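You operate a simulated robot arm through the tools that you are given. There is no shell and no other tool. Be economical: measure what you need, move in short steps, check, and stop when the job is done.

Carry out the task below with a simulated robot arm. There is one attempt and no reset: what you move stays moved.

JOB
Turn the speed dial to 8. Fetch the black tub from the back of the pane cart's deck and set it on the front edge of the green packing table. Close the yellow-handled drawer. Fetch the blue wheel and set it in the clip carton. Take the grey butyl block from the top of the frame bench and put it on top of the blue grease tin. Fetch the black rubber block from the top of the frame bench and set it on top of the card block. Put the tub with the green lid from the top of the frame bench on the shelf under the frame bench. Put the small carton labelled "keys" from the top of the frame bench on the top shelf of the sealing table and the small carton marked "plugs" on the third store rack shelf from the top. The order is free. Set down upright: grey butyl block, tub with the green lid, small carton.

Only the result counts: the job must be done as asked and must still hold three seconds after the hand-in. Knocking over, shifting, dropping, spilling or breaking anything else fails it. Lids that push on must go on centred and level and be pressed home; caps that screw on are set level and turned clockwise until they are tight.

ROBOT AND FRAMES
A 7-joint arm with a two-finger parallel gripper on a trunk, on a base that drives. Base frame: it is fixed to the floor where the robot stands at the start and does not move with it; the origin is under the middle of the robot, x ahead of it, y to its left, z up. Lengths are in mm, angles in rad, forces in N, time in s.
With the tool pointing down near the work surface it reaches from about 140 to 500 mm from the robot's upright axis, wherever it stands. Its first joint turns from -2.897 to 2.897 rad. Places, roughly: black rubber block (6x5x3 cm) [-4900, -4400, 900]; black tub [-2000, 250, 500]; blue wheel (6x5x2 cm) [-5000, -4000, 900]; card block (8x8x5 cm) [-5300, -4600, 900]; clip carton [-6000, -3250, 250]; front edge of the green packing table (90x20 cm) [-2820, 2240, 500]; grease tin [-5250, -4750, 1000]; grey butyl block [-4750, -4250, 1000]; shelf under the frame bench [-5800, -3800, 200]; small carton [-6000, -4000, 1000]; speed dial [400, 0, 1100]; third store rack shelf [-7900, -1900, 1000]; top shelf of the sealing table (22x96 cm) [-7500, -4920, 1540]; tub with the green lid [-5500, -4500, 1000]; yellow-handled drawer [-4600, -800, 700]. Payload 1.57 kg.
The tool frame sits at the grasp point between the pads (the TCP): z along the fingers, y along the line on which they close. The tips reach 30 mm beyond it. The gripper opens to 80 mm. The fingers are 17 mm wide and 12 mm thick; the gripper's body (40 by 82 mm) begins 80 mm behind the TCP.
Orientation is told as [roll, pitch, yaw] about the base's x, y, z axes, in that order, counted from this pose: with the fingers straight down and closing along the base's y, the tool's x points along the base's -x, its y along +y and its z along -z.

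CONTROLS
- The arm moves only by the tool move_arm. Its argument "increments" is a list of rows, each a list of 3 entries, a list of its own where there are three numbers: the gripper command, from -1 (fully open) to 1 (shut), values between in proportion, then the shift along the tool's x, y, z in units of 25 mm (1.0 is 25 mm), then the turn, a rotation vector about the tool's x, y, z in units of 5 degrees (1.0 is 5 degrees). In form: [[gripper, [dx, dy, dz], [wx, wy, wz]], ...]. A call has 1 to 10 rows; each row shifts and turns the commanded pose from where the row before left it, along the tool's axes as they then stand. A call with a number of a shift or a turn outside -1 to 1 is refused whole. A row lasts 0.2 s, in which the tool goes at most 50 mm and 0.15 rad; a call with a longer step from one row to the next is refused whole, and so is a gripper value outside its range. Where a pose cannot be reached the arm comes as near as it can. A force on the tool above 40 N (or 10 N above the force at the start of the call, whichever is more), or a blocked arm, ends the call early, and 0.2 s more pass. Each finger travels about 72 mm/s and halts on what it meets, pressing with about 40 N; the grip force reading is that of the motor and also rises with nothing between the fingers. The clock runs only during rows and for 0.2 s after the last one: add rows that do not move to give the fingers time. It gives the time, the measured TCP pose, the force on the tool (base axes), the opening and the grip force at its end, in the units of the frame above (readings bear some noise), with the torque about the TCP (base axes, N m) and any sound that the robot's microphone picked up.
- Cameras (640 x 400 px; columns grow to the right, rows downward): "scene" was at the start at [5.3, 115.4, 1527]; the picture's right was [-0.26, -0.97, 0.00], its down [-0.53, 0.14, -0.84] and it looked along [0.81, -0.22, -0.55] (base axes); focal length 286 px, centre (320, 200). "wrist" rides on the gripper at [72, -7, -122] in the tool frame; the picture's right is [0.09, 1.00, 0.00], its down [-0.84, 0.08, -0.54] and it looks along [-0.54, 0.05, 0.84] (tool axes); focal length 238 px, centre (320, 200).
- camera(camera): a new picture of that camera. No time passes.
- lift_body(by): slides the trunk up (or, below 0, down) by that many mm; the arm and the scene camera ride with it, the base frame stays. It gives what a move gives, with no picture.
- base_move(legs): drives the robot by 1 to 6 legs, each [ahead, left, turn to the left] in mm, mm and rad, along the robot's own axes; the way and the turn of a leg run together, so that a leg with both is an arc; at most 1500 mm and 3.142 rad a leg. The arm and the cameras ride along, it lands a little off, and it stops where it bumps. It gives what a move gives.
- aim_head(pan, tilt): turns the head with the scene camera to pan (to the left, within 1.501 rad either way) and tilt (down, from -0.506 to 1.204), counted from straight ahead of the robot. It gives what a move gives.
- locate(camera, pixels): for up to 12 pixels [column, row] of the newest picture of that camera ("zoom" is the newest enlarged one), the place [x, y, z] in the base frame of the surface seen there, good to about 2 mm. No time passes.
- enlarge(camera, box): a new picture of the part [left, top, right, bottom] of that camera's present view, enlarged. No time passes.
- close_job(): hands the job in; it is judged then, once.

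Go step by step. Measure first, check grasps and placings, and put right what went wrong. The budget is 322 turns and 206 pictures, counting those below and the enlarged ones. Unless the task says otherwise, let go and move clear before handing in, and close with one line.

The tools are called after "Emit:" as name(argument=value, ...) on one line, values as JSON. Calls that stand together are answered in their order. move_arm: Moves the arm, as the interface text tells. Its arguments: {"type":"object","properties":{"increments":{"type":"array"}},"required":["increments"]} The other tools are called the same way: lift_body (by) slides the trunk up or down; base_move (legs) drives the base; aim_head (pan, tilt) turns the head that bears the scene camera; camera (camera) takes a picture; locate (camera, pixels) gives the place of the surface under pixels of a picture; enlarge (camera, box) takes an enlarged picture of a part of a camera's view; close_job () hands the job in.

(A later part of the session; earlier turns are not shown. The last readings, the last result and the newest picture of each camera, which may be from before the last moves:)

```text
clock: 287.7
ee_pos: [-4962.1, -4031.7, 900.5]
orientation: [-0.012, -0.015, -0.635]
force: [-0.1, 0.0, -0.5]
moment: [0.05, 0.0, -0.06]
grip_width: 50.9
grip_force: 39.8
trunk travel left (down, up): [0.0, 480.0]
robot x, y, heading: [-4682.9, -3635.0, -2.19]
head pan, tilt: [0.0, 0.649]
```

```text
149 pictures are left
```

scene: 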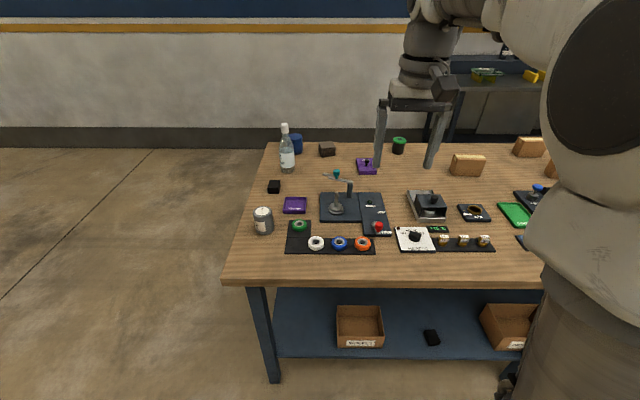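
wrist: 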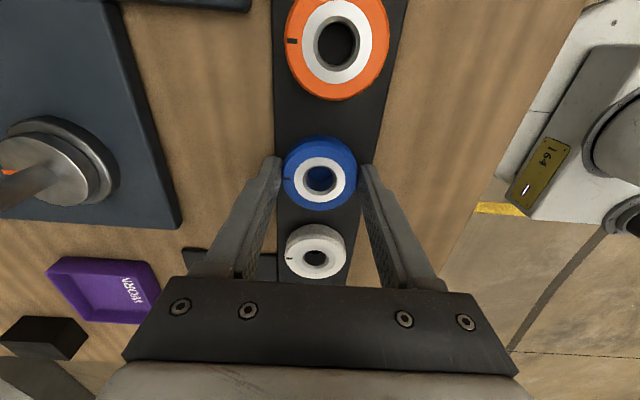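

Gripped at 50.9 mm. Lift and check.

Emit:
move_arm(increments=[[0.8, [0, 0, -0.4], [0, 0, 0]], [0.8, [0, 0, -0.8], [0, 0, 0]], [0.8, [0, 0, -1], [0, 0, 0]], [0.8, [0, 0, -1], [0, 0, 0]], [0.8, [0, 0, -1], [0, 0, 0]], [0.8, [0, 0, -1], [0, 0, 0]], [0.8, [0, 0, -1], [0, 0, 0]]])

Emit:
camera(camera="wrist")

```text
clock: 289.3
ee_pos: [-4961.6, -4027.2, 1056.2]
orientation: [-0.012, -0.014, -0.634]
force: [-0.4, 0.2, 1.0]
moment: [0.02, -0.02, -0.03]
grip_width: 50.6
grip_force: 40.1
trunk travel left (down, up): [0.0, 480.0]
robot x, y, heading: [-4685.8, -3636.4, -2.194]
head pan, tilt: [0.0, 0.649]
```

```text
148 pictures are left
```

wrist: 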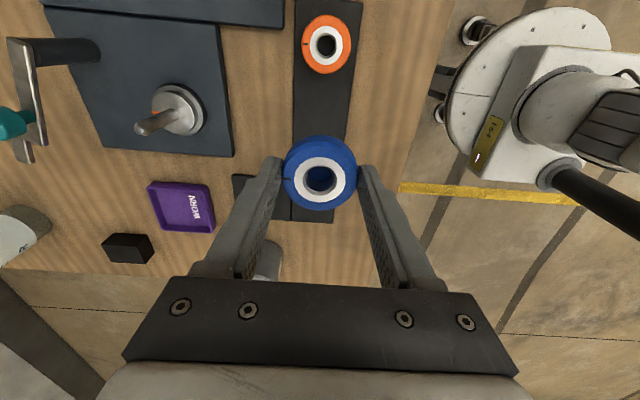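

The blue wheel is held. I'll back off, rotate the hand back to closing sideways, slide right to the clip carton and look.

Emit:
base_move(legs=[[-400, 0, 0], [0, -1290, 0]])

Emit:
move_arm(increments=[[0.8, [0, 0, 0], [0, 0, 1]], [0.8, [0, 0, 0], [0, 0, 1]], [0.8, [0, 0, 0], [0, 0, 1]], [0.8, [0, 0, 0], [0, 0, 1]], [0.8, [0, 0, 0], [0, 0, 1]], [0.8, [0, 0, 0], [0, 0, 1]], [0.8, [0, 0, 0], [0, 0, 1]], [0.8, [0, 0, 0], [0, 0, 1]], [0.8, [0, 0, 0], [0, 0, 1]]])

Emit:
move_arm(increments=[[0.8, [0, 0, 0], [0, 0, 1]], [0.8, [0, 0, 0], [0, 0, 1]], [0.8, [0, 0, 0], [0, 0, 1]], [0.8, [0, 0, 0], [0, 0, 1]], [0.8, [0, 0, 0], [0, 0, 1]], [0.8, [0, 0, 0], [0, 0, 1]], [0.8, [0, 0, 0], [0, 0, 1]], [0.8, [0, 0, 0], [0, 0, 1]], [0.8, [0, 0, 0], [0, 0, 1]]])

Emit:
camera(camera="scene")

```text
clock: 301.7
ee_pos: [-5762.7, -2994.0, 1054.9]
orientation: [-0.015, -0.013, -0.604]
force: [-0.6, -0.7, -0.1]
moment: [0.01, -0.01, 0.04]
grip_width: 50.4
grip_force: 40.0
trunk travel left (down, up): [0.0, 480.0]
robot x, y, heading: [-5491.8, -2595.6, -2.161]
head pan, tilt: [0.0, 0.649]
```

```text
clock: 303.7
ee_pos: [-5763.7, -2993.3, 1054.6]
orientation: [0.002, -0.019, -1.395]
force: [0.3, 0.5, 0.4]
moment: [0.04, 0.01, 0.04]
grip_width: 50.6
grip_force: 39.8
trunk travel left (down, up): [0.0, 480.0]
robot x, y, heading: [-5496.9, -2597.0, -2.159]
head pan, tilt: [0.0, 0.649]
```

```text
clock: 305.7
ee_pos: [-5762.4, -2993.3, 1053.3]
orientation: [0.014, -0.013, -2.179]
force: [0.8, -0.6, -0.9]
moment: [-0.01, -0.03, 0.03]
grip_width: 50.4
grip_force: 39.9
trunk travel left (down, up): [0.0, 480.0]
robot x, y, heading: [-5491.6, -2597.5, -2.164]
head pan, tilt: [0.0, 0.649]
```

```text
147 pictures are left
```

scene: 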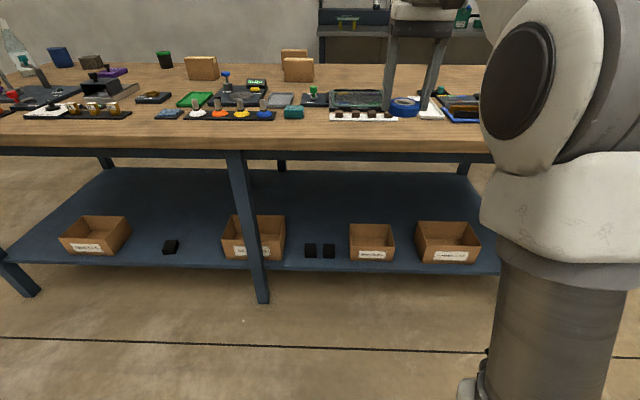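

Emit:
enlarge(camera="scene", box=[330, 200, 500, 280])

Emit:
locate(camera="scene", pixels=[[372, 243], [372, 228], [351, 248], [393, 249], [372, 260], [350, 226], [391, 226], [400, 262], [300, 148], [300, 140], [400, 200], [330, 265]])

Emit:
enlarge(camera="scene", box=[50, 200, 290, 280])

```text
3.76 times, centred on (415, 240) of scene
```

zoom: 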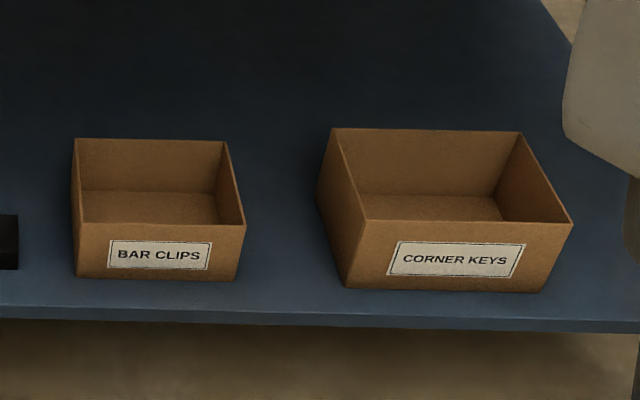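

```text
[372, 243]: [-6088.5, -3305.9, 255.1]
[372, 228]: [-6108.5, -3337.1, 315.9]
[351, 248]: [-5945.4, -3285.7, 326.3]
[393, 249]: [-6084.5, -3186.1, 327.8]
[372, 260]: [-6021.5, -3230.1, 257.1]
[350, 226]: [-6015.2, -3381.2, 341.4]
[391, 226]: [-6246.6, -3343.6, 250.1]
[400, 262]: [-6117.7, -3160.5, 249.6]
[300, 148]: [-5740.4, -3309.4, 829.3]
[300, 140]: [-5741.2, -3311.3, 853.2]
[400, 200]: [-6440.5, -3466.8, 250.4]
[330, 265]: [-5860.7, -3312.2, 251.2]
```

```text
2.67 times, centred on (170, 240) of scene
```

zoom: 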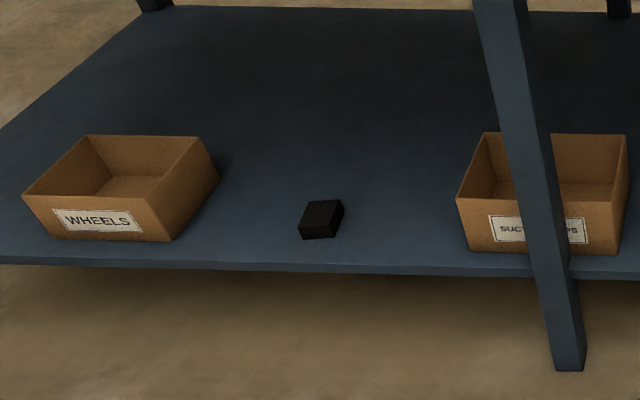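

"BAR CLIPS" at (372,250) is the clip carton: centre about (-6050,-3285), rim 340. While still away from the bench I'll line up and lower the arm, then tilt the tool 45° to go in beneath the bench top.

Emit:
base_move(legs=[[0, 0, -0.033], [0, -49, 0]])

Emit:
move_arm(increments=[[0.8, [0, 0, 1], [0, 0, 0]], [0.8, [0, 0, 1], [0, 0, 0]], [0.8, [0, 0, 1], [0, 0, 0]], [0.8, [0, 0, 1], [0, 0, 0]], [0.8, [0, 0, 1], [0, 0, 0]], [0.8, [0, 0, 1], [0, 0, 0]], [0.8, [0, 0, 1], [0, 0, 0]], [0.8, [0, 0, 1], [0, 0, 0]], [0.8, [0, 0, 1], [0, 0, 0]], [0.8, [0, 0, 1], [0, 0, 0]]])

Emit:
move_arm(increments=[[0.8, [0, 0, 1], [0, 0, 0]], [0.8, [0, 0, 1], [0, 0, 0]], [0.8, [0, 0, 1], [0, 0, 0]], [0.8, [0, 0, 1], [0, 0, 0]], [0.8, [0, 0, 1], [0, 0, 0]], [0.8, [0, 0, 1], [0, 0, 0]], [0.8, [0, 0, 1], [0, 0, 0]], [0.8, [0, 0, 1], [0, 0, 0]], [0.8, [0, 0, 1], [0, 0, 0]], [0.8, [0, 0, 1], [0, 0, 0]]])

Emit:
move_arm(increments=[[0.8, [0, 0, 0], [0, -1, 0]], [0.8, [0, 0, 0], [0, -1, 0]], [0.8, [0, 0, 0], [0, -1, 0]], [0.8, [0, 0, 0], [0, -1, 0]], [0.8, [0, 0, 0], [0, -1, 0]], [0.8, [0, 0, 0], [0, -1, 0]], [0.8, [0, 0, 0], [0, -1, 0]], [0.8, [0, 0, 0], [0, -1, 0]], [0.8, [0, 0, 0], [0, -1, 0]]])

```text
clock: 307.2
ee_pos: [-5815.4, -2955.9, 1054.9]
orientation: [0.014, -0.012, -2.21]
force: [-0.5, -0.2, 0.5]
moment: [-0.03, 0.01, -0.02]
grip_width: 50.3
grip_force: 40.1
trunk travel left (down, up): [0.0, 480.0]
robot x, y, heading: [-5535.7, -2569.0, -2.198]
head pan, tilt: [0.0, 0.649]
```

```text
clock: 309.4
ee_pos: [-5813.8, -2959.3, 804.7]
orientation: [0.014, -0.013, -2.208]
force: [0.6, 0.0, -0.4]
moment: [-0.03, 0.03, 0.0]
grip_width: 50.6
grip_force: 39.9
trunk travel left (down, up): [0.0, 480.0]
robot x, y, heading: [-5533.7, -2569.3, -2.189]
head pan, tilt: [0.0, 0.649]
```

```text
clock: 311.6
ee_pos: [-5813.2, -2963.8, 555.0]
orientation: [0.013, -0.012, -2.21]
force: [-1.1, -0.2, -0.6]
moment: [0.0, 0.02, -0.03]
grip_width: 50.3
grip_force: 39.9
trunk travel left (down, up): [0.0, 480.0]
robot x, y, heading: [-5533.4, -2565.5, -2.195]
head pan, tilt: [0.0, 0.649]
```

```text
clock: 313.6
ee_pos: [-5813.7, -2965.5, 555.1]
orientation: [0.022, -0.799, -2.224]
force: [-0.4, -0.4, -0.5]
moment: [0.0, 0.03, -0.01]
grip_width: 50.7
grip_force: 40.0
trunk travel left (down, up): [0.0, 480.0]
robot x, y, heading: [-5538.8, -2567.5, -2.192]
head pan, tilt: [0.0, 0.649]
```

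Now lower another 215 mm straight down in the tilted pose.

Emit:
move_arm(increments=[[0.8, [0.9, 0, 0.88], [0, 0, 0]], [0.8, [0.9, 0, 0.88], [0, 0, 0]], [0.8, [0.9, 0, 0.88], [0, 0, 0]], [0.8, [0.9, 0, 0.88], [0, 0, 0]], [0.8, [0.9, 0, 0.88], [0, 0, 0]], [0.8, [0.9, 0, 0.88], [0, 0, 0]], [0.8, [0.5, 0, 0.5], [0, 0, 0]]])

Emit:
camera(camera="scene")

Emit:
camera(camera="wrist")

```text
clock: 315.2
ee_pos: [-5811.3, -2966.2, 348.5]
orientation: [0.022, -0.798, -2.224]
force: [-0.3, -0.5, -0.3]
moment: [0.01, 0.0, -0.02]
grip_width: 50.5
grip_force: 39.6
trunk travel left (down, up): [0.0, 480.0]
robot x, y, heading: [-5532.0, -2570.2, -2.195]
head pan, tilt: [0.0, 0.649]
```

```text
144 pictures are left
```

scene: 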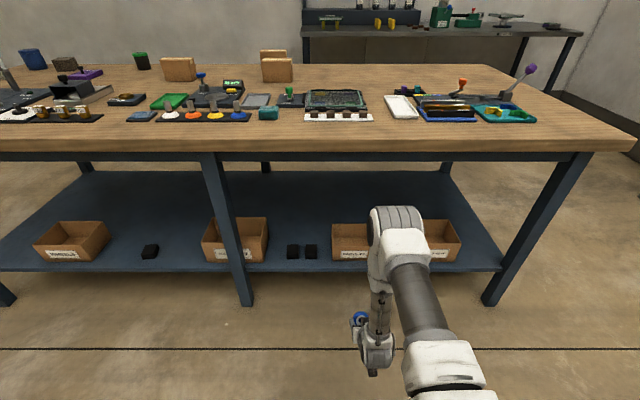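

```text
143 pictures are left
```

wrist: 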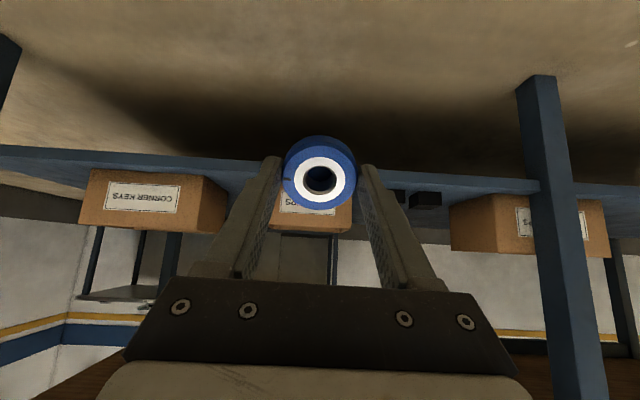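

Elbow stays low. I'll check the elbow height, then raise 60 mm so the wheel clears the carton rim when driving in.

Emit:
locate(camera="scene", pixels=[[395, 210], [400, 235], [380, 320], [360, 160], [300, 155]])

Emit:
move_arm(increments=[[0.8, [-0.9, 0, -0.88], [0, 0, 0]], [0.8, [-0.9, 0, -0.88], [0, 0, 0]]])

```text
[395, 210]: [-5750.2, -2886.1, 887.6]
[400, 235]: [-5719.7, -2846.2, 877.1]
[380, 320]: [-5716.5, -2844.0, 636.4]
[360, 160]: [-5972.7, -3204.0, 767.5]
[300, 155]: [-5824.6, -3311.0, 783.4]
```

```text
clock: 315.8
ee_pos: [-5811.9, -2964.4, 412.9]
orientation: [0.021, -0.798, -2.223]
force: [0.4, 0.0, -0.7]
moment: [-0.01, -0.01, -0.03]
grip_width: 50.7
grip_force: 40.4
trunk travel left (down, up): [0.0, 480.0]
robot x, y, heading: [-5535.7, -2569.8, -2.195]
head pan, tilt: [0.0, 0.649]
```

The elbow reaches too far forward at bench-top height. I'll extend and tilt the tool more, so the elbow drops and stays further back.

Emit:
move_arm(increments=[[0.8, [0, 0, 0], [0, -1, 0]], [0.8, [0, 0, 0], [0, -1, 0]], [0.8, [0, 0, 0], [0, -1, 0]], [0.8, [-0.56, 0, 0.97], [0, 0, 0]], [0.8, [-0.56, 0, 0.97], [0, 0, 0]], [0.8, [-0.56, 0, 0.97], [0, 0, 0]], [0.8, [-0.56, 0, 0.97], [0, 0, 0]], [0.8, [-0.56, 0, 0.97], [0, 0, 0]], [0.8, [-0.56, 0, 0.97], [0, 0, 0]]])

Emit:
camera(camera="scene")

```text
clock: 317.8
ee_pos: [-5912.9, -3102.0, 416.7]
orientation: [0.029, -1.058, -2.234]
force: [0.4, -0.5, 0.0]
moment: [0.01, -0.03, -0.02]
grip_width: 50.5
grip_force: 39.2
trunk travel left (down, up): [0.0, 480.0]
robot x, y, heading: [-5532.4, -2567.0, -2.193]
head pan, tilt: [0.0, 0.649]
```

```text
142 pictures are left
```

scene: 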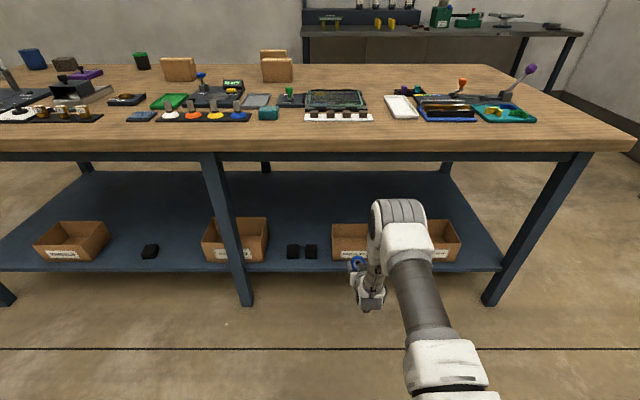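

Emit:
locate(camera="scene", pixels=[[395, 204], [385, 215], [415, 210], [375, 240], [370, 290], [420, 240]])

```text
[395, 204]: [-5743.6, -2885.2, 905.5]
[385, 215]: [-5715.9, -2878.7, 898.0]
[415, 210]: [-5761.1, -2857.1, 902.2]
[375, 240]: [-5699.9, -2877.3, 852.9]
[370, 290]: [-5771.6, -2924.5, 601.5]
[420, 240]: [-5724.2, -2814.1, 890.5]
```

The elbow now stays about 85 mm short of the bench edge for the final pose. Drive ahead 208 mm.

Emit:
base_move(legs=[[208, 0, 0]])

Emit:
camera(camera="scene")

Emit:
camera(camera="wrist")

```text
clock: 319.7
ee_pos: [-6031.1, -3269.1, 416.7]
orientation: [0.029, -1.059, -2.232]
force: [0.4, -1.0, -0.4]
moment: [0.02, 0.0, 0.0]
grip_width: 50.7
grip_force: 40.1
trunk travel left (down, up): [0.0, 480.0]
robot x, y, heading: [-5654.9, -2736.4, -2.193]
head pan, tilt: [0.0, 0.649]
```

```text
141 pictures are left
```

scene: 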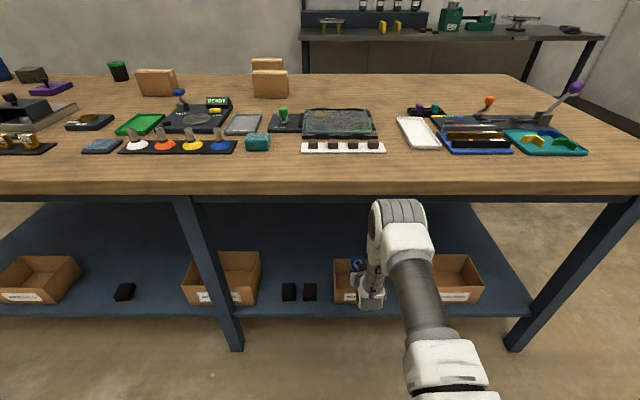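

```text
140 pictures are left
```

wrist: 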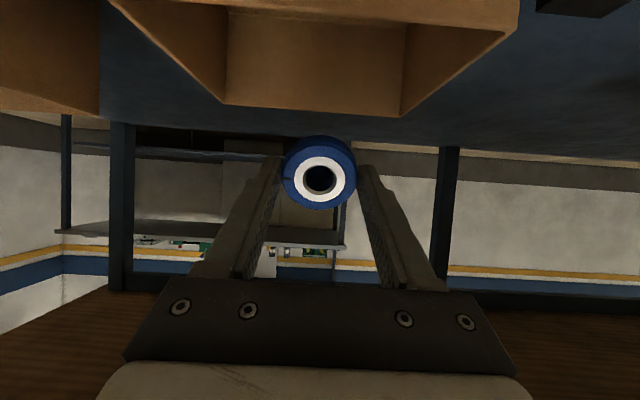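

The wheel is over the carton, seen above its interior. Lower 70 mm and release.

Emit:
move_arm(increments=[[0.8, [0.97, 0, 0.56], [0, 0, 0]], [0.8, [0.97, 0, 0.56], [0, 0, 0]], [0.8, [0.5, 0, 0.28], [0, 0, 0]], [0.8, [0, 0, 0], [0, 0, 0]]])

Emit:
enlarge(camera="scene", box=[300, 230, 440, 330])

```text
clock: 320.7
ee_pos: [-6030.8, -3270.4, 343.0]
orientation: [0.029, -1.06, -2.233]
force: [-0.4, -0.1, -0.4]
moment: [0.02, -0.02, -0.02]
grip_width: 50.4
grip_force: 39.9
trunk travel left (down, up): [0.0, 480.0]
robot x, y, heading: [-5653.8, -2735.8, -2.192]
head pan, tilt: [0.0, 0.649]
```

```text
4.00 times, centred on (370, 280) of scene
```

zoom: 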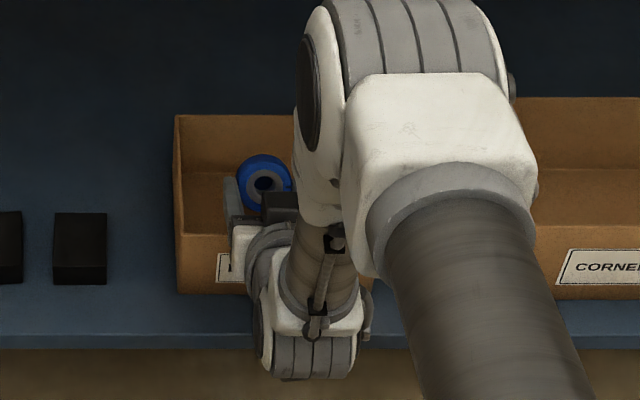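

The wheel is inside the carton's walls. Release and rise.

Emit:
move_arm(increments=[[0, [0, 0, 0], [0, 0, 0]], [-0.6, [0, 0, 0], [0, 0, 0]], [-0.6, [0, 0, 0], [0, 0, 0]], [-0.6, [-0.97, 0, -0.56], [0, 0, 0]], [-0.6, [-0.97, 0, -0.56], [0, 0, 0]], [-0.6, [-0.97, 0, -0.56], [0, 0, 0]]])

Emit:
base_move(legs=[[-350, 0, 0]])

Emit:
camera(camera="scene")

```text
clock: 322.1
ee_pos: [-6032.2, -3267.0, 430.4]
orientation: [0.03, -1.06, -2.233]
force: [0.5, 1.1, -0.6]
moment: [0.0, 0.05, 0.02]
grip_width: 64.1
grip_force: 0.1
trunk travel left (down, up): [0.0, 480.0]
robot x, y, heading: [-5656.3, -2734.5, -2.191]
head pan, tilt: [0.0, 0.649]
```

```text
clock: 325.0
ee_pos: [-5826.4, -2980.0, 430.6]
orientation: [0.029, -1.059, -2.237]
force: [0.8, -0.4, 0.9]
moment: [-0.03, -0.01, 0.01]
grip_width: 64.2
grip_force: 0.1
trunk travel left (down, up): [0.0, 480.0]
robot x, y, heading: [-5449.1, -2446.0, -2.191]
head pan, tilt: [0.0, 0.649]
```

```text
138 pictures are left
```

scene: 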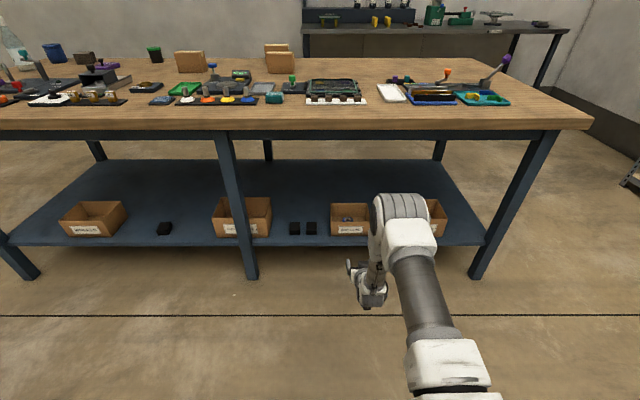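

Emit:
enlarge(camera="scene", box=[310, 190, 390, 240])

Emit:
move_arm(increments=[[-1, [0.56, 0, -0.97], [0, 0, 0]], [-1, [0.56, 0, -0.97], [0, 0, 0]], [-1, [0.56, 0, -0.97], [0, 0, 0]], [-1, [0.56, 0, -0.97], [0, 0, 0]], [-1, [0.56, 0, -0.97], [0, 0, 0]], [-1, [0.56, 0, -0.97], [0, 0, 0]], [-1, [0, 0, 0], [0, 1, 0]], [-1, [0, 0, 0], [0, 1, 0]], [-1, [0, 0, 0], [0, 1, 0]], [-1, [0, 0, 0], [0, 1, 0]]])

Emit:
move_arm(increments=[[-1, [0, 0, 0], [0, 1, 0]], [-1, [0, 0, 0], [0, 1, 0]], [-1, [0, 0, 0], [0, 1, 0]], [-1, [0, 0, 0], [0, 1, 0]], [-1, [0, 0, 0], [0, 1, 0]], [-1, [0, 0, 0], [0, 1, 0]], [-1, [0, 0, 0], [0, 1, 0]], [-1, [0, 0, 0], [0, 1, 0]]])

Emit:
lift_body(by=350)

```text
8.00 times, centred on (350, 215) of scene
```

zoom: 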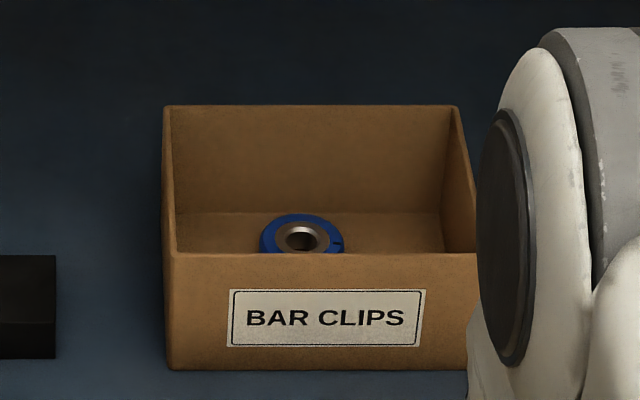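

```text
clock: 327.2
ee_pos: [-5726.5, -2845.3, 427.8]
orientation: [0.018, -0.709, -2.221]
force: [-0.1, -0.6, -0.1]
moment: [-0.01, -0.01, 0.0]
grip_width: 79.8
grip_force: 0.1
trunk travel left (down, up): [0.0, 480.0]
robot x, y, heading: [-5446.9, -2448.7, -2.199]
head pan, tilt: [0.0, 0.649]
```

```text
clock: 329.0
ee_pos: [-5728.1, -2845.7, 427.5]
orientation: [0.014, -0.012, -2.211]
force: [0.1, -0.7, -0.3]
moment: [-0.03, 0.01, 0.0]
grip_width: 79.7
grip_force: 0.0
trunk travel left (down, up): [0.0, 480.0]
robot x, y, heading: [-5449.1, -2446.4, -2.197]
head pan, tilt: [0.0, 0.649]
```

```text
clock: 332.4
ee_pos: [-5727.8, -2846.6, 777.2]
orientation: [0.015, -0.013, -2.211]
force: [0.3, -0.4, -0.2]
moment: [-0.02, 0.0, 0.02]
grip_width: 80.1
grip_force: 0.0
trunk travel left (down, up): [-350.0, 130.0]
robot x, y, heading: [-5449.0, -2447.7, -2.197]
head pan, tilt: [0.0, 0.649]
```

The blue wheel lies in the BAR CLIPS carton. Next I'll raise the arm and drive to the bench's left end, facing along the bench, for the grey and black blocks.

Emit:
move_arm(increments=[[-1, [0.2, 0, -1], [0, 0, 0]], [-1, [0.2, 0, -1], [0, 0, 0]], [-1, [0.2, 0, -1], [0, 0, 0]], [-1, [0.2, 0, -1], [0, 0, 0]], [-1, [0.2, 0, -1], [0, 0, 0]], [-1, [0.2, 0, -1], [0, 0, 0]], [-1, [0.2, 0, -1], [0, 0, 0]], [-1, [0.2, 0, -1], [0, 0, 0]], [-1, [0.2, 0, -1], [0, 0, 0]], [-1, [0.2, 0, -1], [0, 0, 0]]])

Emit:
lift_body(by=130)

Emit:
base_move(legs=[[0, 1015, 0], [0, 1015, 0]])

Emit:
aim_head(pan=-0.3, tilt=0.5)

Emit:
camera(camera="scene")

```text
clock: 334.6
ee_pos: [-5699.9, -2801.4, 1026.5]
orientation: [0.013, -0.015, -2.212]
force: [0.1, 0.8, 1.2]
moment: [0.0, 0.02, 0.0]
grip_width: 80.2
grip_force: 0.0
trunk travel left (down, up): [-350.0, 130.0]
robot x, y, heading: [-5444.2, -2451.8, -2.192]
head pan, tilt: [0.0, 0.649]
```

```text
clock: 336.2
ee_pos: [-5700.3, -2801.4, 1155.8]
orientation: [0.014, -0.013, -2.211]
force: [0.3, 0.3, -0.3]
moment: [-0.01, 0.0, 0.02]
grip_width: 80.2
grip_force: 0.0
trunk travel left (down, up): [-480.0, 0.0]
robot x, y, heading: [-5448.4, -2444.4, -2.197]
head pan, tilt: [0.0, 0.649]
```

```text
clock: 351.6
ee_pos: [-4041.7, -3980.3, 1154.8]
orientation: [0.015, -0.013, -2.187]
force: [0.3, -0.3, -0.4]
moment: [-0.01, -0.03, -0.01]
grip_width: 79.9
grip_force: 0.0
trunk travel left (down, up): [-480.0, 0.0]
robot x, y, heading: [-3801.9, -3621.8, -2.17]
head pan, tilt: [0.0, 0.649]
```

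```text
clock: 352.4
ee_pos: [-4041.9, -3980.0, 1156.2]
orientation: [0.013, -0.013, -2.187]
force: [0.8, -0.3, -0.2]
moment: [0.0, 0.0, 0.0]
grip_width: 80.1
grip_force: 0.0
trunk travel left (down, up): [-480.0, 0.0]
robot x, y, heading: [-3799.3, -3618.7, -2.172]
head pan, tilt: [-0.3, 0.499]
```

```text
136 pictures are left
```

scene: 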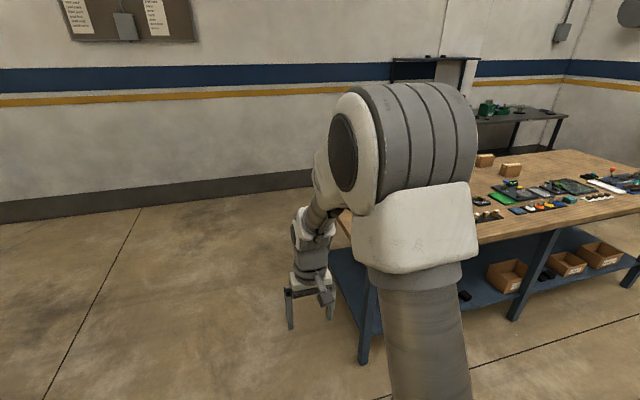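

Clear way. Drive alongside the left end and turn to face along the bench.

Emit:
base_move(legs=[[0, 0, -0.025], [1068, 0, 0], [0, 0, -1.571]])

Emit:
aim_head(pan=0.35, tilt=0.6)

Emit:
camera(camera="scene")

Emit:
camera(camera="wrist")

```text
clock: 365.2
ee_pos: [-4781.4, -4247.8, 1156.4]
orientation: [0.014, -0.012, 2.52]
force: [1.1, -0.1, -0.4]
moment: [0.01, -0.01, 0.0]
grip_width: 80.2
grip_force: 0.0
trunk travel left (down, up): [-480.0, 0.0]
robot x, y, heading: [-4423.1, -4490.6, 2.537]
head pan, tilt: [-0.3, 0.499]
```

```text
clock: 366.2
ee_pos: [-4782.0, -4246.6, 1154.7]
orientation: [0.014, -0.011, 2.521]
force: [0.4, -0.6, 0.3]
moment: [-0.01, 0.04, -0.01]
grip_width: 80.2
grip_force: 0.1
trunk travel left (down, up): [-480.0, 0.0]
robot x, y, heading: [-4422.3, -4492.8, 2.53]
head pan, tilt: [0.351, 0.6]
```

```text
135 pictures are left
```

scene: 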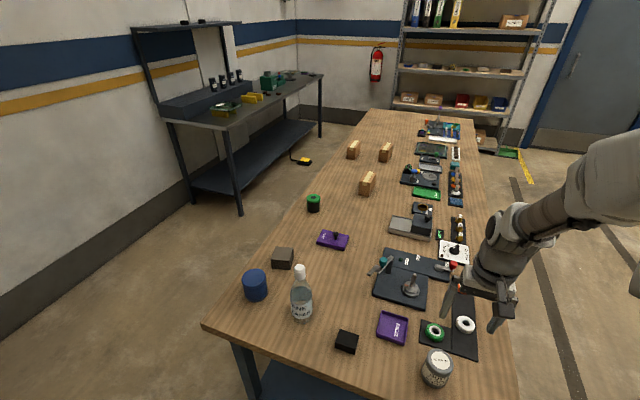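

```text
134 pictures are left
```

wrist: 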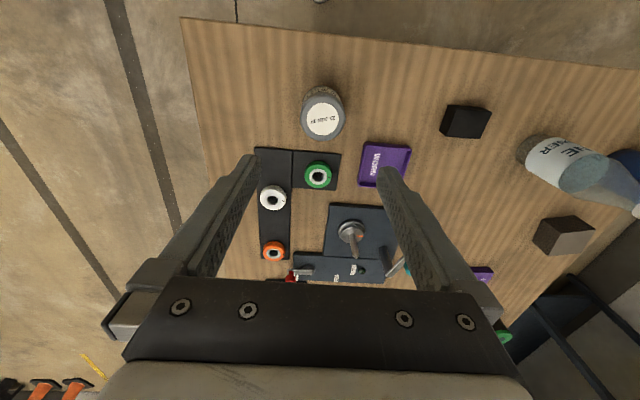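

Excellent overview. I'll zoom in to measure the grey can, black block, blue tin and brown card block.

Emit:
enlarge(camera="scene", box=[230, 240, 370, 360])

Emit:
locate(camera="zoom", pixels=[[75, 145], [118, 145], [145, 145], [118, 175], [118, 120], [195, 50], [240, 30], [285, 45], [240, 62], [490, 400], [530, 380], [575, 400]])

Emit:
enlarge(camera="scene", box=[320, 310, 460, 400])

```text
3.33 times, centred on (300, 300) of scene
```

zoom: 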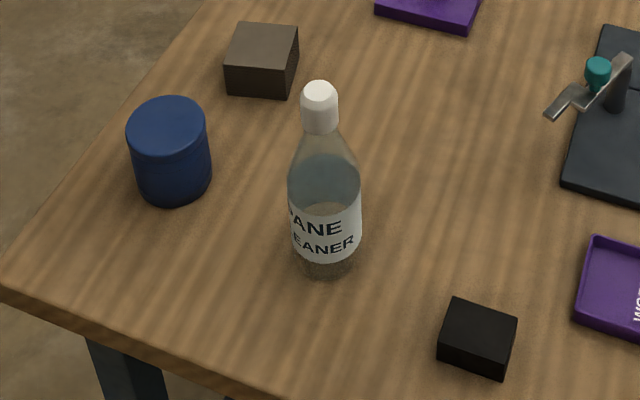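

```text
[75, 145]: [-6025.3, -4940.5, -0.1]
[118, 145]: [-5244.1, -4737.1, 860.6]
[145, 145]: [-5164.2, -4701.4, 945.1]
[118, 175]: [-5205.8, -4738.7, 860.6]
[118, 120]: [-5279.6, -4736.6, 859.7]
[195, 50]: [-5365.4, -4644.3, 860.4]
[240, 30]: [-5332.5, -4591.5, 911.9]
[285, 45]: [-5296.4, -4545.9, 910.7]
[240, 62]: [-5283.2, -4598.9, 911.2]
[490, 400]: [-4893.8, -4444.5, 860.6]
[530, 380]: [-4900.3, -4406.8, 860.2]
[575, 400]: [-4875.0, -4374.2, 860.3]
```

```text
4.44 times, centred on (390, 355) of scene
```

zoom: 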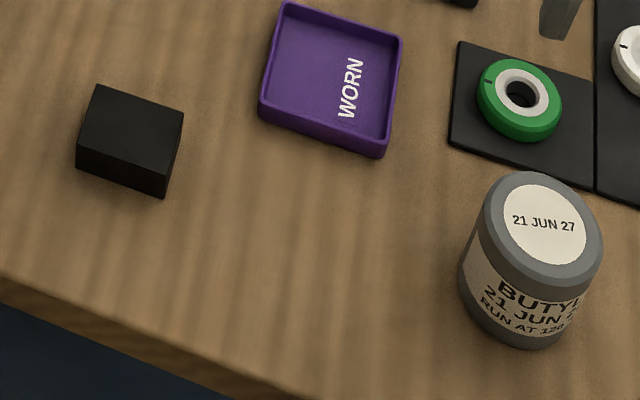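

Emit:
locate(camera="zoom", pixels=[[484, 235], [602, 240], [543, 174], [540, 290], [545, 225], [461, 290], [98, 87], [182, 112], [163, 193], [78, 148], [166, 178], [80, 137]])

Emit:
enlarge(camera="scene", box=[230, 240, 370, 360])

Emit:
locate(camera="zoom", pixels=[[128, 125], [206, 122], [168, 98], [168, 160], [168, 127], [235, 23], [298, 28], [290, 70], [228, 62], [320, 90], [172, 203], [213, 170]])

```text
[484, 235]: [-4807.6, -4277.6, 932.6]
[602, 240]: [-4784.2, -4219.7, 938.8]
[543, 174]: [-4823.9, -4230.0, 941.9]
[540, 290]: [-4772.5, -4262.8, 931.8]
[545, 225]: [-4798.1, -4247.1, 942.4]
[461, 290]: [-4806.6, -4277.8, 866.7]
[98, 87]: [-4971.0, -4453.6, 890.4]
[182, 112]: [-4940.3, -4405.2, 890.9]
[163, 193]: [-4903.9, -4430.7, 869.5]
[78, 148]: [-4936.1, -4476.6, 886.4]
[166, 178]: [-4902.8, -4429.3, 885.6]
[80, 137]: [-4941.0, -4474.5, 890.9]
```

```text
3.33 times, centred on (300, 300) of scene
```

zoom: 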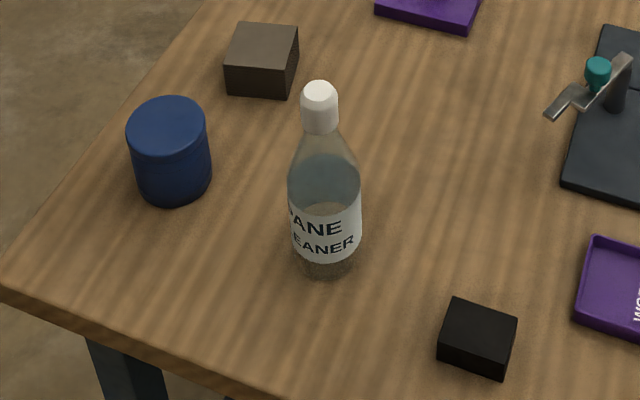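

```text
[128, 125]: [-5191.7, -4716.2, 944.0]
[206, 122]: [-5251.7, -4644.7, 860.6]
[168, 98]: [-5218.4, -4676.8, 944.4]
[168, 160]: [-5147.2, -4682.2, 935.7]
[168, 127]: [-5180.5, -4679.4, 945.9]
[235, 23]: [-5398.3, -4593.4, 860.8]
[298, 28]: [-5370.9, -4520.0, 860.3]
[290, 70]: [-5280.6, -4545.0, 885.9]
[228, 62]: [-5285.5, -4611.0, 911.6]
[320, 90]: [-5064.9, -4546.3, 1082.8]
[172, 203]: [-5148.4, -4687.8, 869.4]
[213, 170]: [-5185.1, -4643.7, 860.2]
```

Grey butyl can: centre (-4799,-4248), top 942, 63 mm across. Blue tin: top 945.5, centre (-5181,-4679). I'll move over the grey can and lower.

Emit:
move_arm(increments=[[-1, [-0.53, 0.43, 0], [0, 0, 0]], [-1, [0, 0, 0], [0, 0, 0]]])

Emit:
lift_body(by=-130)

Emit:
camera(camera="wrist")

```text
clock: 366.8
ee_pos: [-4799.2, -4246.9, 1158.5]
orientation: [0.015, -0.012, 2.52]
force: [0.1, -0.4, 0.5]
moment: [0.0, 0.01, -0.02]
grip_width: 80.1
grip_force: 0.0
trunk travel left (down, up): [-480.0, 0.0]
robot x, y, heading: [-4423.1, -4493.0, 2.539]
head pan, tilt: [0.351, 0.6]
```

```text
clock: 368.4
ee_pos: [-4798.0, -4248.5, 1026.7]
orientation: [0.015, -0.013, 2.52]
force: [-0.8, -0.2, -0.1]
moment: [-0.04, 0.0, -0.01]
grip_width: 80.2
grip_force: 0.0
trunk travel left (down, up): [-350.0, 130.0]
robot x, y, heading: [-4422.0, -4491.6, 2.538]
head pan, tilt: [0.351, 0.6]
```

```text
130 pictures are left
```

wrist: 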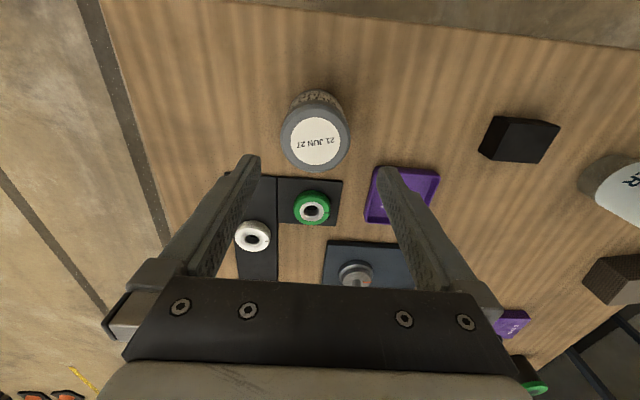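

Can at (315,141), nearly as expected (321,144). Descend 120 mm and close.

Emit:
move_arm(increments=[[-1, [0, -0.1, 0.96], [0, 0, 0]], [-1, [0, 0, 0.96], [0, 0, 0]], [-1, [0, 0, 0.96], [0, 0, 0]], [-1, [0, 0, 0.96], [0, 0, 0]], [-1, [0, 0, 0.96], [0, 0, 0]], [-1, [0, 0, 0], [0, 0, 0]], [0.2, [0, 0, 0], [0, 0, 0]], [0.6, [0, 0, 0], [0, 0, 0]], [0.6, [0, 0, 0], [0, 0, 0]]])

Emit:
camera(camera="wrist")

```text
clock: 370.4
ee_pos: [-4799.2, -4246.0, 905.3]
orientation: [0.014, -0.012, 2.52]
force: [0.3, 0.7, -0.3]
moment: [0.11, -0.07, -0.04]
grip_width: 63.6
grip_force: 40.2
trunk travel left (down, up): [-350.0, 130.0]
robot x, y, heading: [-4422.4, -4492.2, 2.534]
head pan, tilt: [0.351, 0.6]
```

```text
129 pictures are left
```

wrist: 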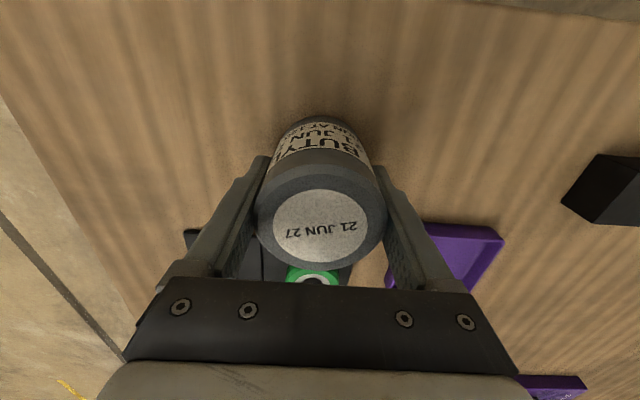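

Gripped (63.6 mm). Lift high enough to clear the bottle (1083), then slide left to the blue tin.

Emit:
move_arm(increments=[[0.6, [0, 0, -0.5], [0, 0, 0]], [0.6, [0, 0, -1], [0, 0, 0]], [0.6, [0, 0, -1], [0, 0, 0]], [0.6, [0, 0, -1], [0, 0, 0]], [0.6, [0, 0, -1], [0, 0, 0]], [0.6, [0, 0, -1], [0, 0, 0]], [0.6, [0, 0, -1], [0, 0, 0]], [0.6, [0, 0, -1], [0, 0, 0]]])

Emit:
lift_body(by=130)

Emit:
base_move(legs=[[0, 574, 0], [50, 0, 0]])

Emit:
camera(camera="wrist")

Emit:
camera(camera="scene")

```text
clock: 372.2
ee_pos: [-4796.1, -4244.7, 1095.3]
orientation: [0.014, -0.013, 2.521]
force: [-0.6, -0.6, -3.4]
moment: [-0.02, 0.01, -0.01]
grip_width: 63.6
grip_force: 39.9
trunk travel left (down, up): [-350.0, 130.0]
robot x, y, heading: [-4423.6, -4494.2, 2.535]
head pan, tilt: [0.351, 0.6]
```

```text
clock: 373.8
ee_pos: [-4795.6, -4245.1, 1224.8]
orientation: [0.012, -0.011, 2.52]
force: [-0.5, -0.2, -4.0]
moment: [-0.02, 0.01, -0.01]
grip_width: 63.3
grip_force: 40.2
trunk travel left (down, up): [-480.0, 0.0]
robot x, y, heading: [-4419.9, -4491.4, 2.536]
head pan, tilt: [0.351, 0.6]
```

```text
clock: 379.1
ee_pos: [-5164.5, -4686.9, 1224.3]
orientation: [0.015, -0.011, 2.52]
force: [-0.9, 0.1, -2.2]
moment: [-0.03, -0.01, -0.02]
grip_width: 63.5
grip_force: 39.7
trunk travel left (down, up): [-480.0, 0.0]
robot x, y, heading: [-4789.9, -4936.2, 2.535]
head pan, tilt: [0.351, 0.6]
```

```text
128 pictures are left
```

wrist: 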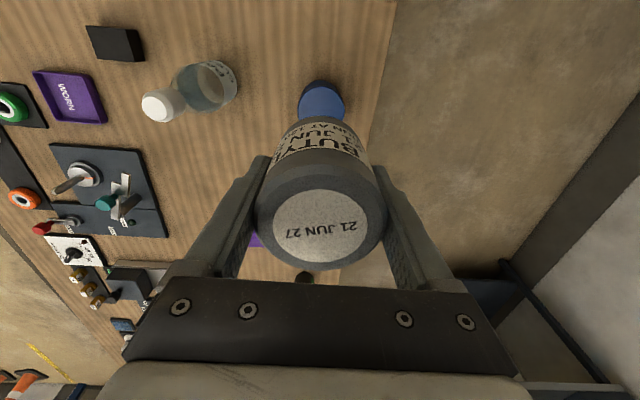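

```text
127 pictures are left
```

scene: 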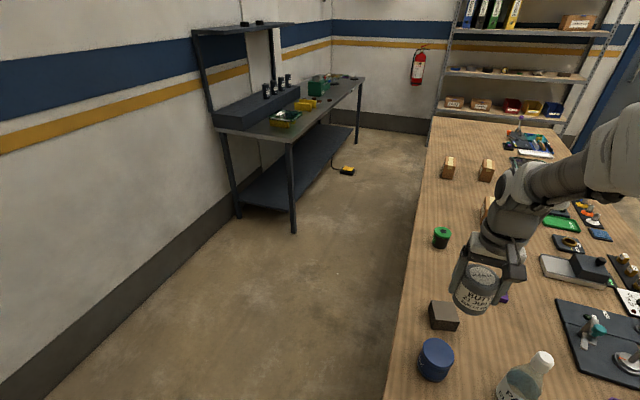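

The blue tin is at (436,358) in the scene; I'll remeasure its centre.

Emit:
enlarge(camera="scene", box=[400, 290, 480, 390])

```text
4.00 times, centred on (440, 340) of scene
```

zoom: 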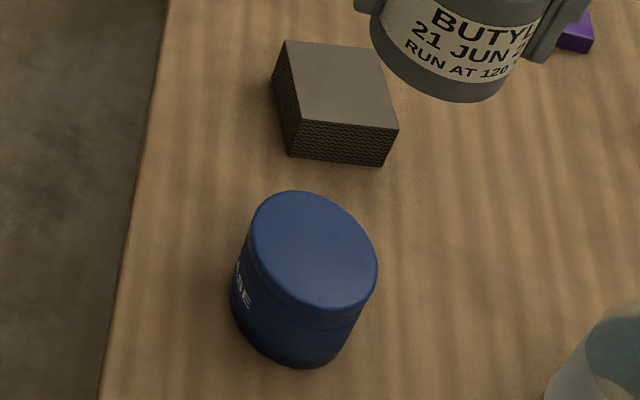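

Emit:
locate(camera="zoom", pixels=[[253, 240], [374, 265], [300, 194], [322, 302], [313, 250], [290, 43], [378, 52], [397, 126], [303, 118], [335, 85], [340, 230], [285, 270]])

```text
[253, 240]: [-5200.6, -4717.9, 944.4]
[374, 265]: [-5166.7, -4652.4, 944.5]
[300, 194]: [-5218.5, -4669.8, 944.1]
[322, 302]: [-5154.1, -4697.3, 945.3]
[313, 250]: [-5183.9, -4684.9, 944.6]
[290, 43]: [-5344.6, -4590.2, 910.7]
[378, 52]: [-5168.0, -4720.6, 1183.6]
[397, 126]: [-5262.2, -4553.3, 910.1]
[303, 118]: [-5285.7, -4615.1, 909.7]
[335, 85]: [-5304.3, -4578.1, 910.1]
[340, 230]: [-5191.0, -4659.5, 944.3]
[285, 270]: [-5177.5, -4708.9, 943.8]
```

Tin centre (-5185,-4684.5), top 944.5. Correct by 18 mm ahead and 10 mm left, lower 200 by trunk.

Emit:
move_arm(increments=[[0.6, [-0.72, 0.4, 0], [0, 0, 0]], [0.6, [0, 0, 0], [0, 0, 0]]])

Emit:
lift_body(by=-200)

Emit:
camera(camera="scene")

Emit:
camera(camera="wrist")

```text
clock: 379.7
ee_pos: [-5184.1, -4685.4, 1224.2]
orientation: [0.015, -0.012, 2.52]
force: [-0.1, -1.0, -3.0]
moment: [-0.01, 0.02, -0.04]
grip_width: 63.4
grip_force: 39.9
trunk travel left (down, up): [-480.0, 0.0]
robot x, y, heading: [-4789.0, -4933.8, 2.533]
head pan, tilt: [0.351, 0.6]
```

```text
clock: 381.9
ee_pos: [-5184.9, -4684.7, 1024.6]
orientation: [0.013, -0.013, 2.521]
force: [0.3, 0.6, -2.0]
moment: [0.04, 0.0, 0.0]
grip_width: 63.2
grip_force: 39.9
trunk travel left (down, up): [-280.0, 200.0]
robot x, y, heading: [-4790.0, -4933.8, 2.538]
head pan, tilt: [0.351, 0.6]
```

```text
125 pictures are left
```

scene: 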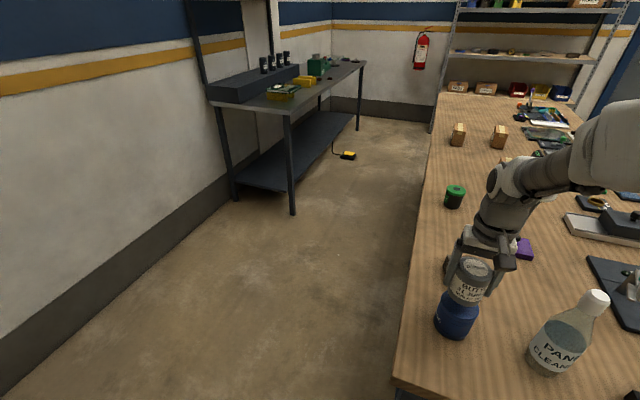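

```text
124 pictures are left
```

wrist: 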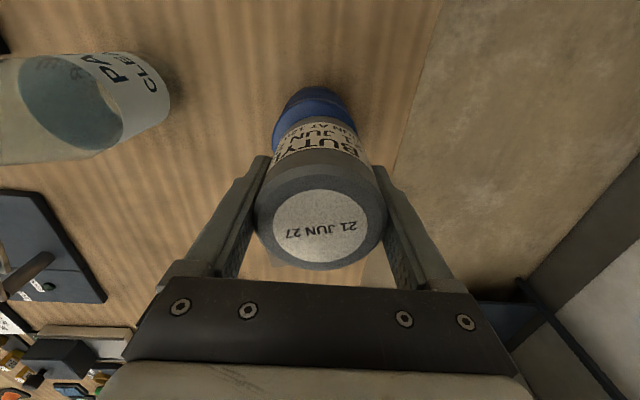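

Centred on the tin. Lower 34 mm gently until contact.

Emit:
move_arm(increments=[[0.6, [0, 0, 0.6], [0, 0, 0]], [0.6, [0, 0, 0.5], [0, 0, 0]], [0.6, [0, 0, 0.16], [0, 0, 0]], [0.6, [0, 0, 0.08], [0, 0, 0]], [0.6, [0, 0, 0.04], [0, 0, 0]], [0.6, [0, 0, 0], [0, 0, 0]]])

```text
clock: 383.3
ee_pos: [-5184.6, -4684.8, 989.6]
orientation: [0.013, -0.013, 2.522]
force: [1.0, 0.4, -0.1]
moment: [0.03, -0.01, -0.03]
grip_width: 63.3
grip_force: 40.0
trunk travel left (down, up): [-280.0, 200.0]
robot x, y, heading: [-4791.9, -4933.5, 2.538]
head pan, tilt: [0.351, 0.6]
```

The can's weight has gone onto the tin. Release and rise.

Emit:
move_arm(increments=[[0.6, [0, 0, 0.02], [0, 0, 0]], [-0.7, [0, 0, 0], [0, 0, 0]], [-1, [0, 0, 0], [0, 0, 0]], [-1, [0, 0, 0], [0, 0, 0]], [-1, [0, 0, -0.5], [0, 0, 0]], [-1, [0, 0, -1], [0, 0, 0]], [-1, [0, 0, -1], [0, 0, 0]], [-1, [0, 0, -1], [0, 0, 0]], [-1, [0, 0, -1], [0, 0, 0]], [-1, [0, 0, -1], [0, 0, 0]]])

Emit:
camera(camera="scene")

Emit:
camera(camera="wrist")

```text
clock: 385.5
ee_pos: [-5182.8, -4685.5, 1125.8]
orientation: [0.014, -0.013, 2.522]
force: [0.5, 0.7, 0.3]
moment: [0.0, 0.0, -0.04]
grip_width: 80.2
grip_force: 0.1
trunk travel left (down, up): [-280.0, 200.0]
robot x, y, heading: [-4790.5, -4933.3, 2.535]
head pan, tilt: [0.351, 0.6]
```

```text
123 pictures are left
```

scene: 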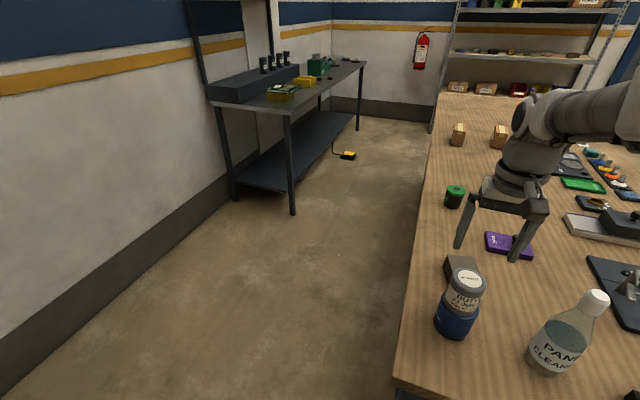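

```text
122 pictures are left
```

wrist: 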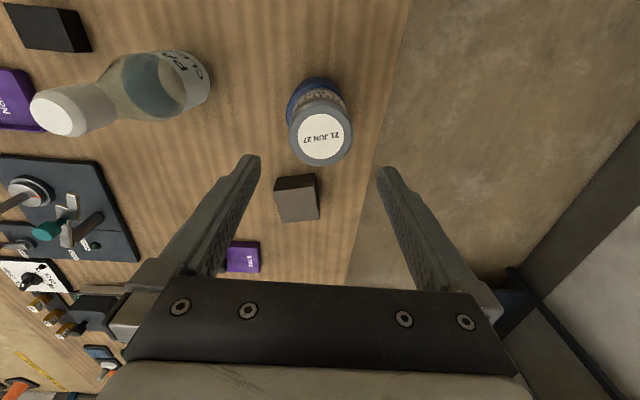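

The butyl can sits centred on the grease tin. Raise over the bottle and go to the black rubber block.

Emit:
lift_body(by=200)

Emit:
base_move(legs=[[-62, 0, 0], [0, -340, 0]])

Emit:
lift_body(by=-250)

Emit:
camera(camera="wrist")

```text
clock: 387.7
ee_pos: [-5181.9, -4683.6, 1326.2]
orientation: [0.015, -0.013, 2.521]
force: [0.2, -0.1, 0.9]
moment: [-0.04, 0.02, -0.03]
grip_width: 80.0
grip_force: 0.2
trunk travel left (down, up): [-480.0, 0.0]
robot x, y, heading: [-4791.9, -4932.4, 2.53]
head pan, tilt: [0.351, 0.6]
```

```text
clock: 391.5
ee_pos: [-4940.5, -4442.0, 1326.7]
orientation: [0.014, -0.013, 2.521]
force: [-0.5, 0.1, -0.1]
moment: [0.02, 0.02, -0.01]
grip_width: 80.1
grip_force: 0.1
trunk travel left (down, up): [-480.0, 0.0]
robot x, y, heading: [-4548.1, -4694.6, 2.535]
head pan, tilt: [0.351, 0.6]
```

```text
clock: 394.0
ee_pos: [-4939.0, -4442.2, 1076.1]
orientation: [0.015, -0.011, 2.52]
force: [0.2, -0.1, 0.4]
moment: [0.0, -0.02, -0.02]
grip_width: 80.2
grip_force: 0.0
trunk travel left (down, up): [-230.0, 250.0]
robot x, y, heading: [-4546.6, -4693.3, 2.534]
head pan, tilt: [0.351, 0.6]
```

```text
121 pictures are left
```

wrist: 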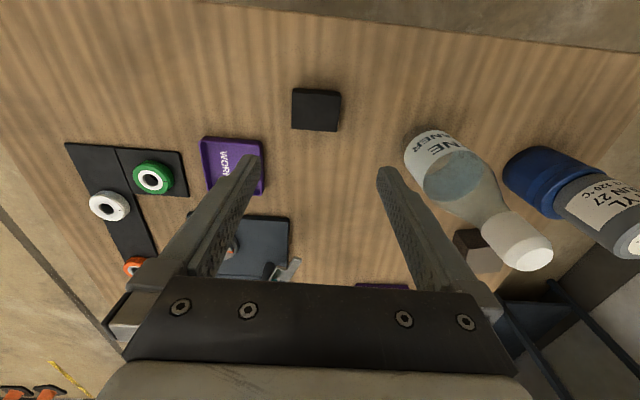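

Measure the block's top corners from the wrist view.

Emit:
enlarge(camera="wrist", box=[280, 75, 360, 145])

Emit:
locate(camera="wrist", pixels=[[294, 90], [339, 95], [336, 129], [294, 125], [316, 109]])

```text
5.71 times, centred on (320, 110) of wrist
```

zoom: 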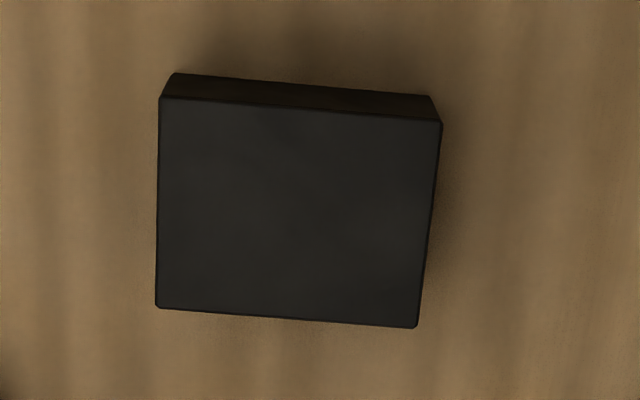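

```text
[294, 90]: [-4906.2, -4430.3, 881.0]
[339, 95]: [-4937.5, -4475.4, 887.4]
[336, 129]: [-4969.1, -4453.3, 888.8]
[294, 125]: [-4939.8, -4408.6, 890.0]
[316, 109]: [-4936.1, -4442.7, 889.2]
```

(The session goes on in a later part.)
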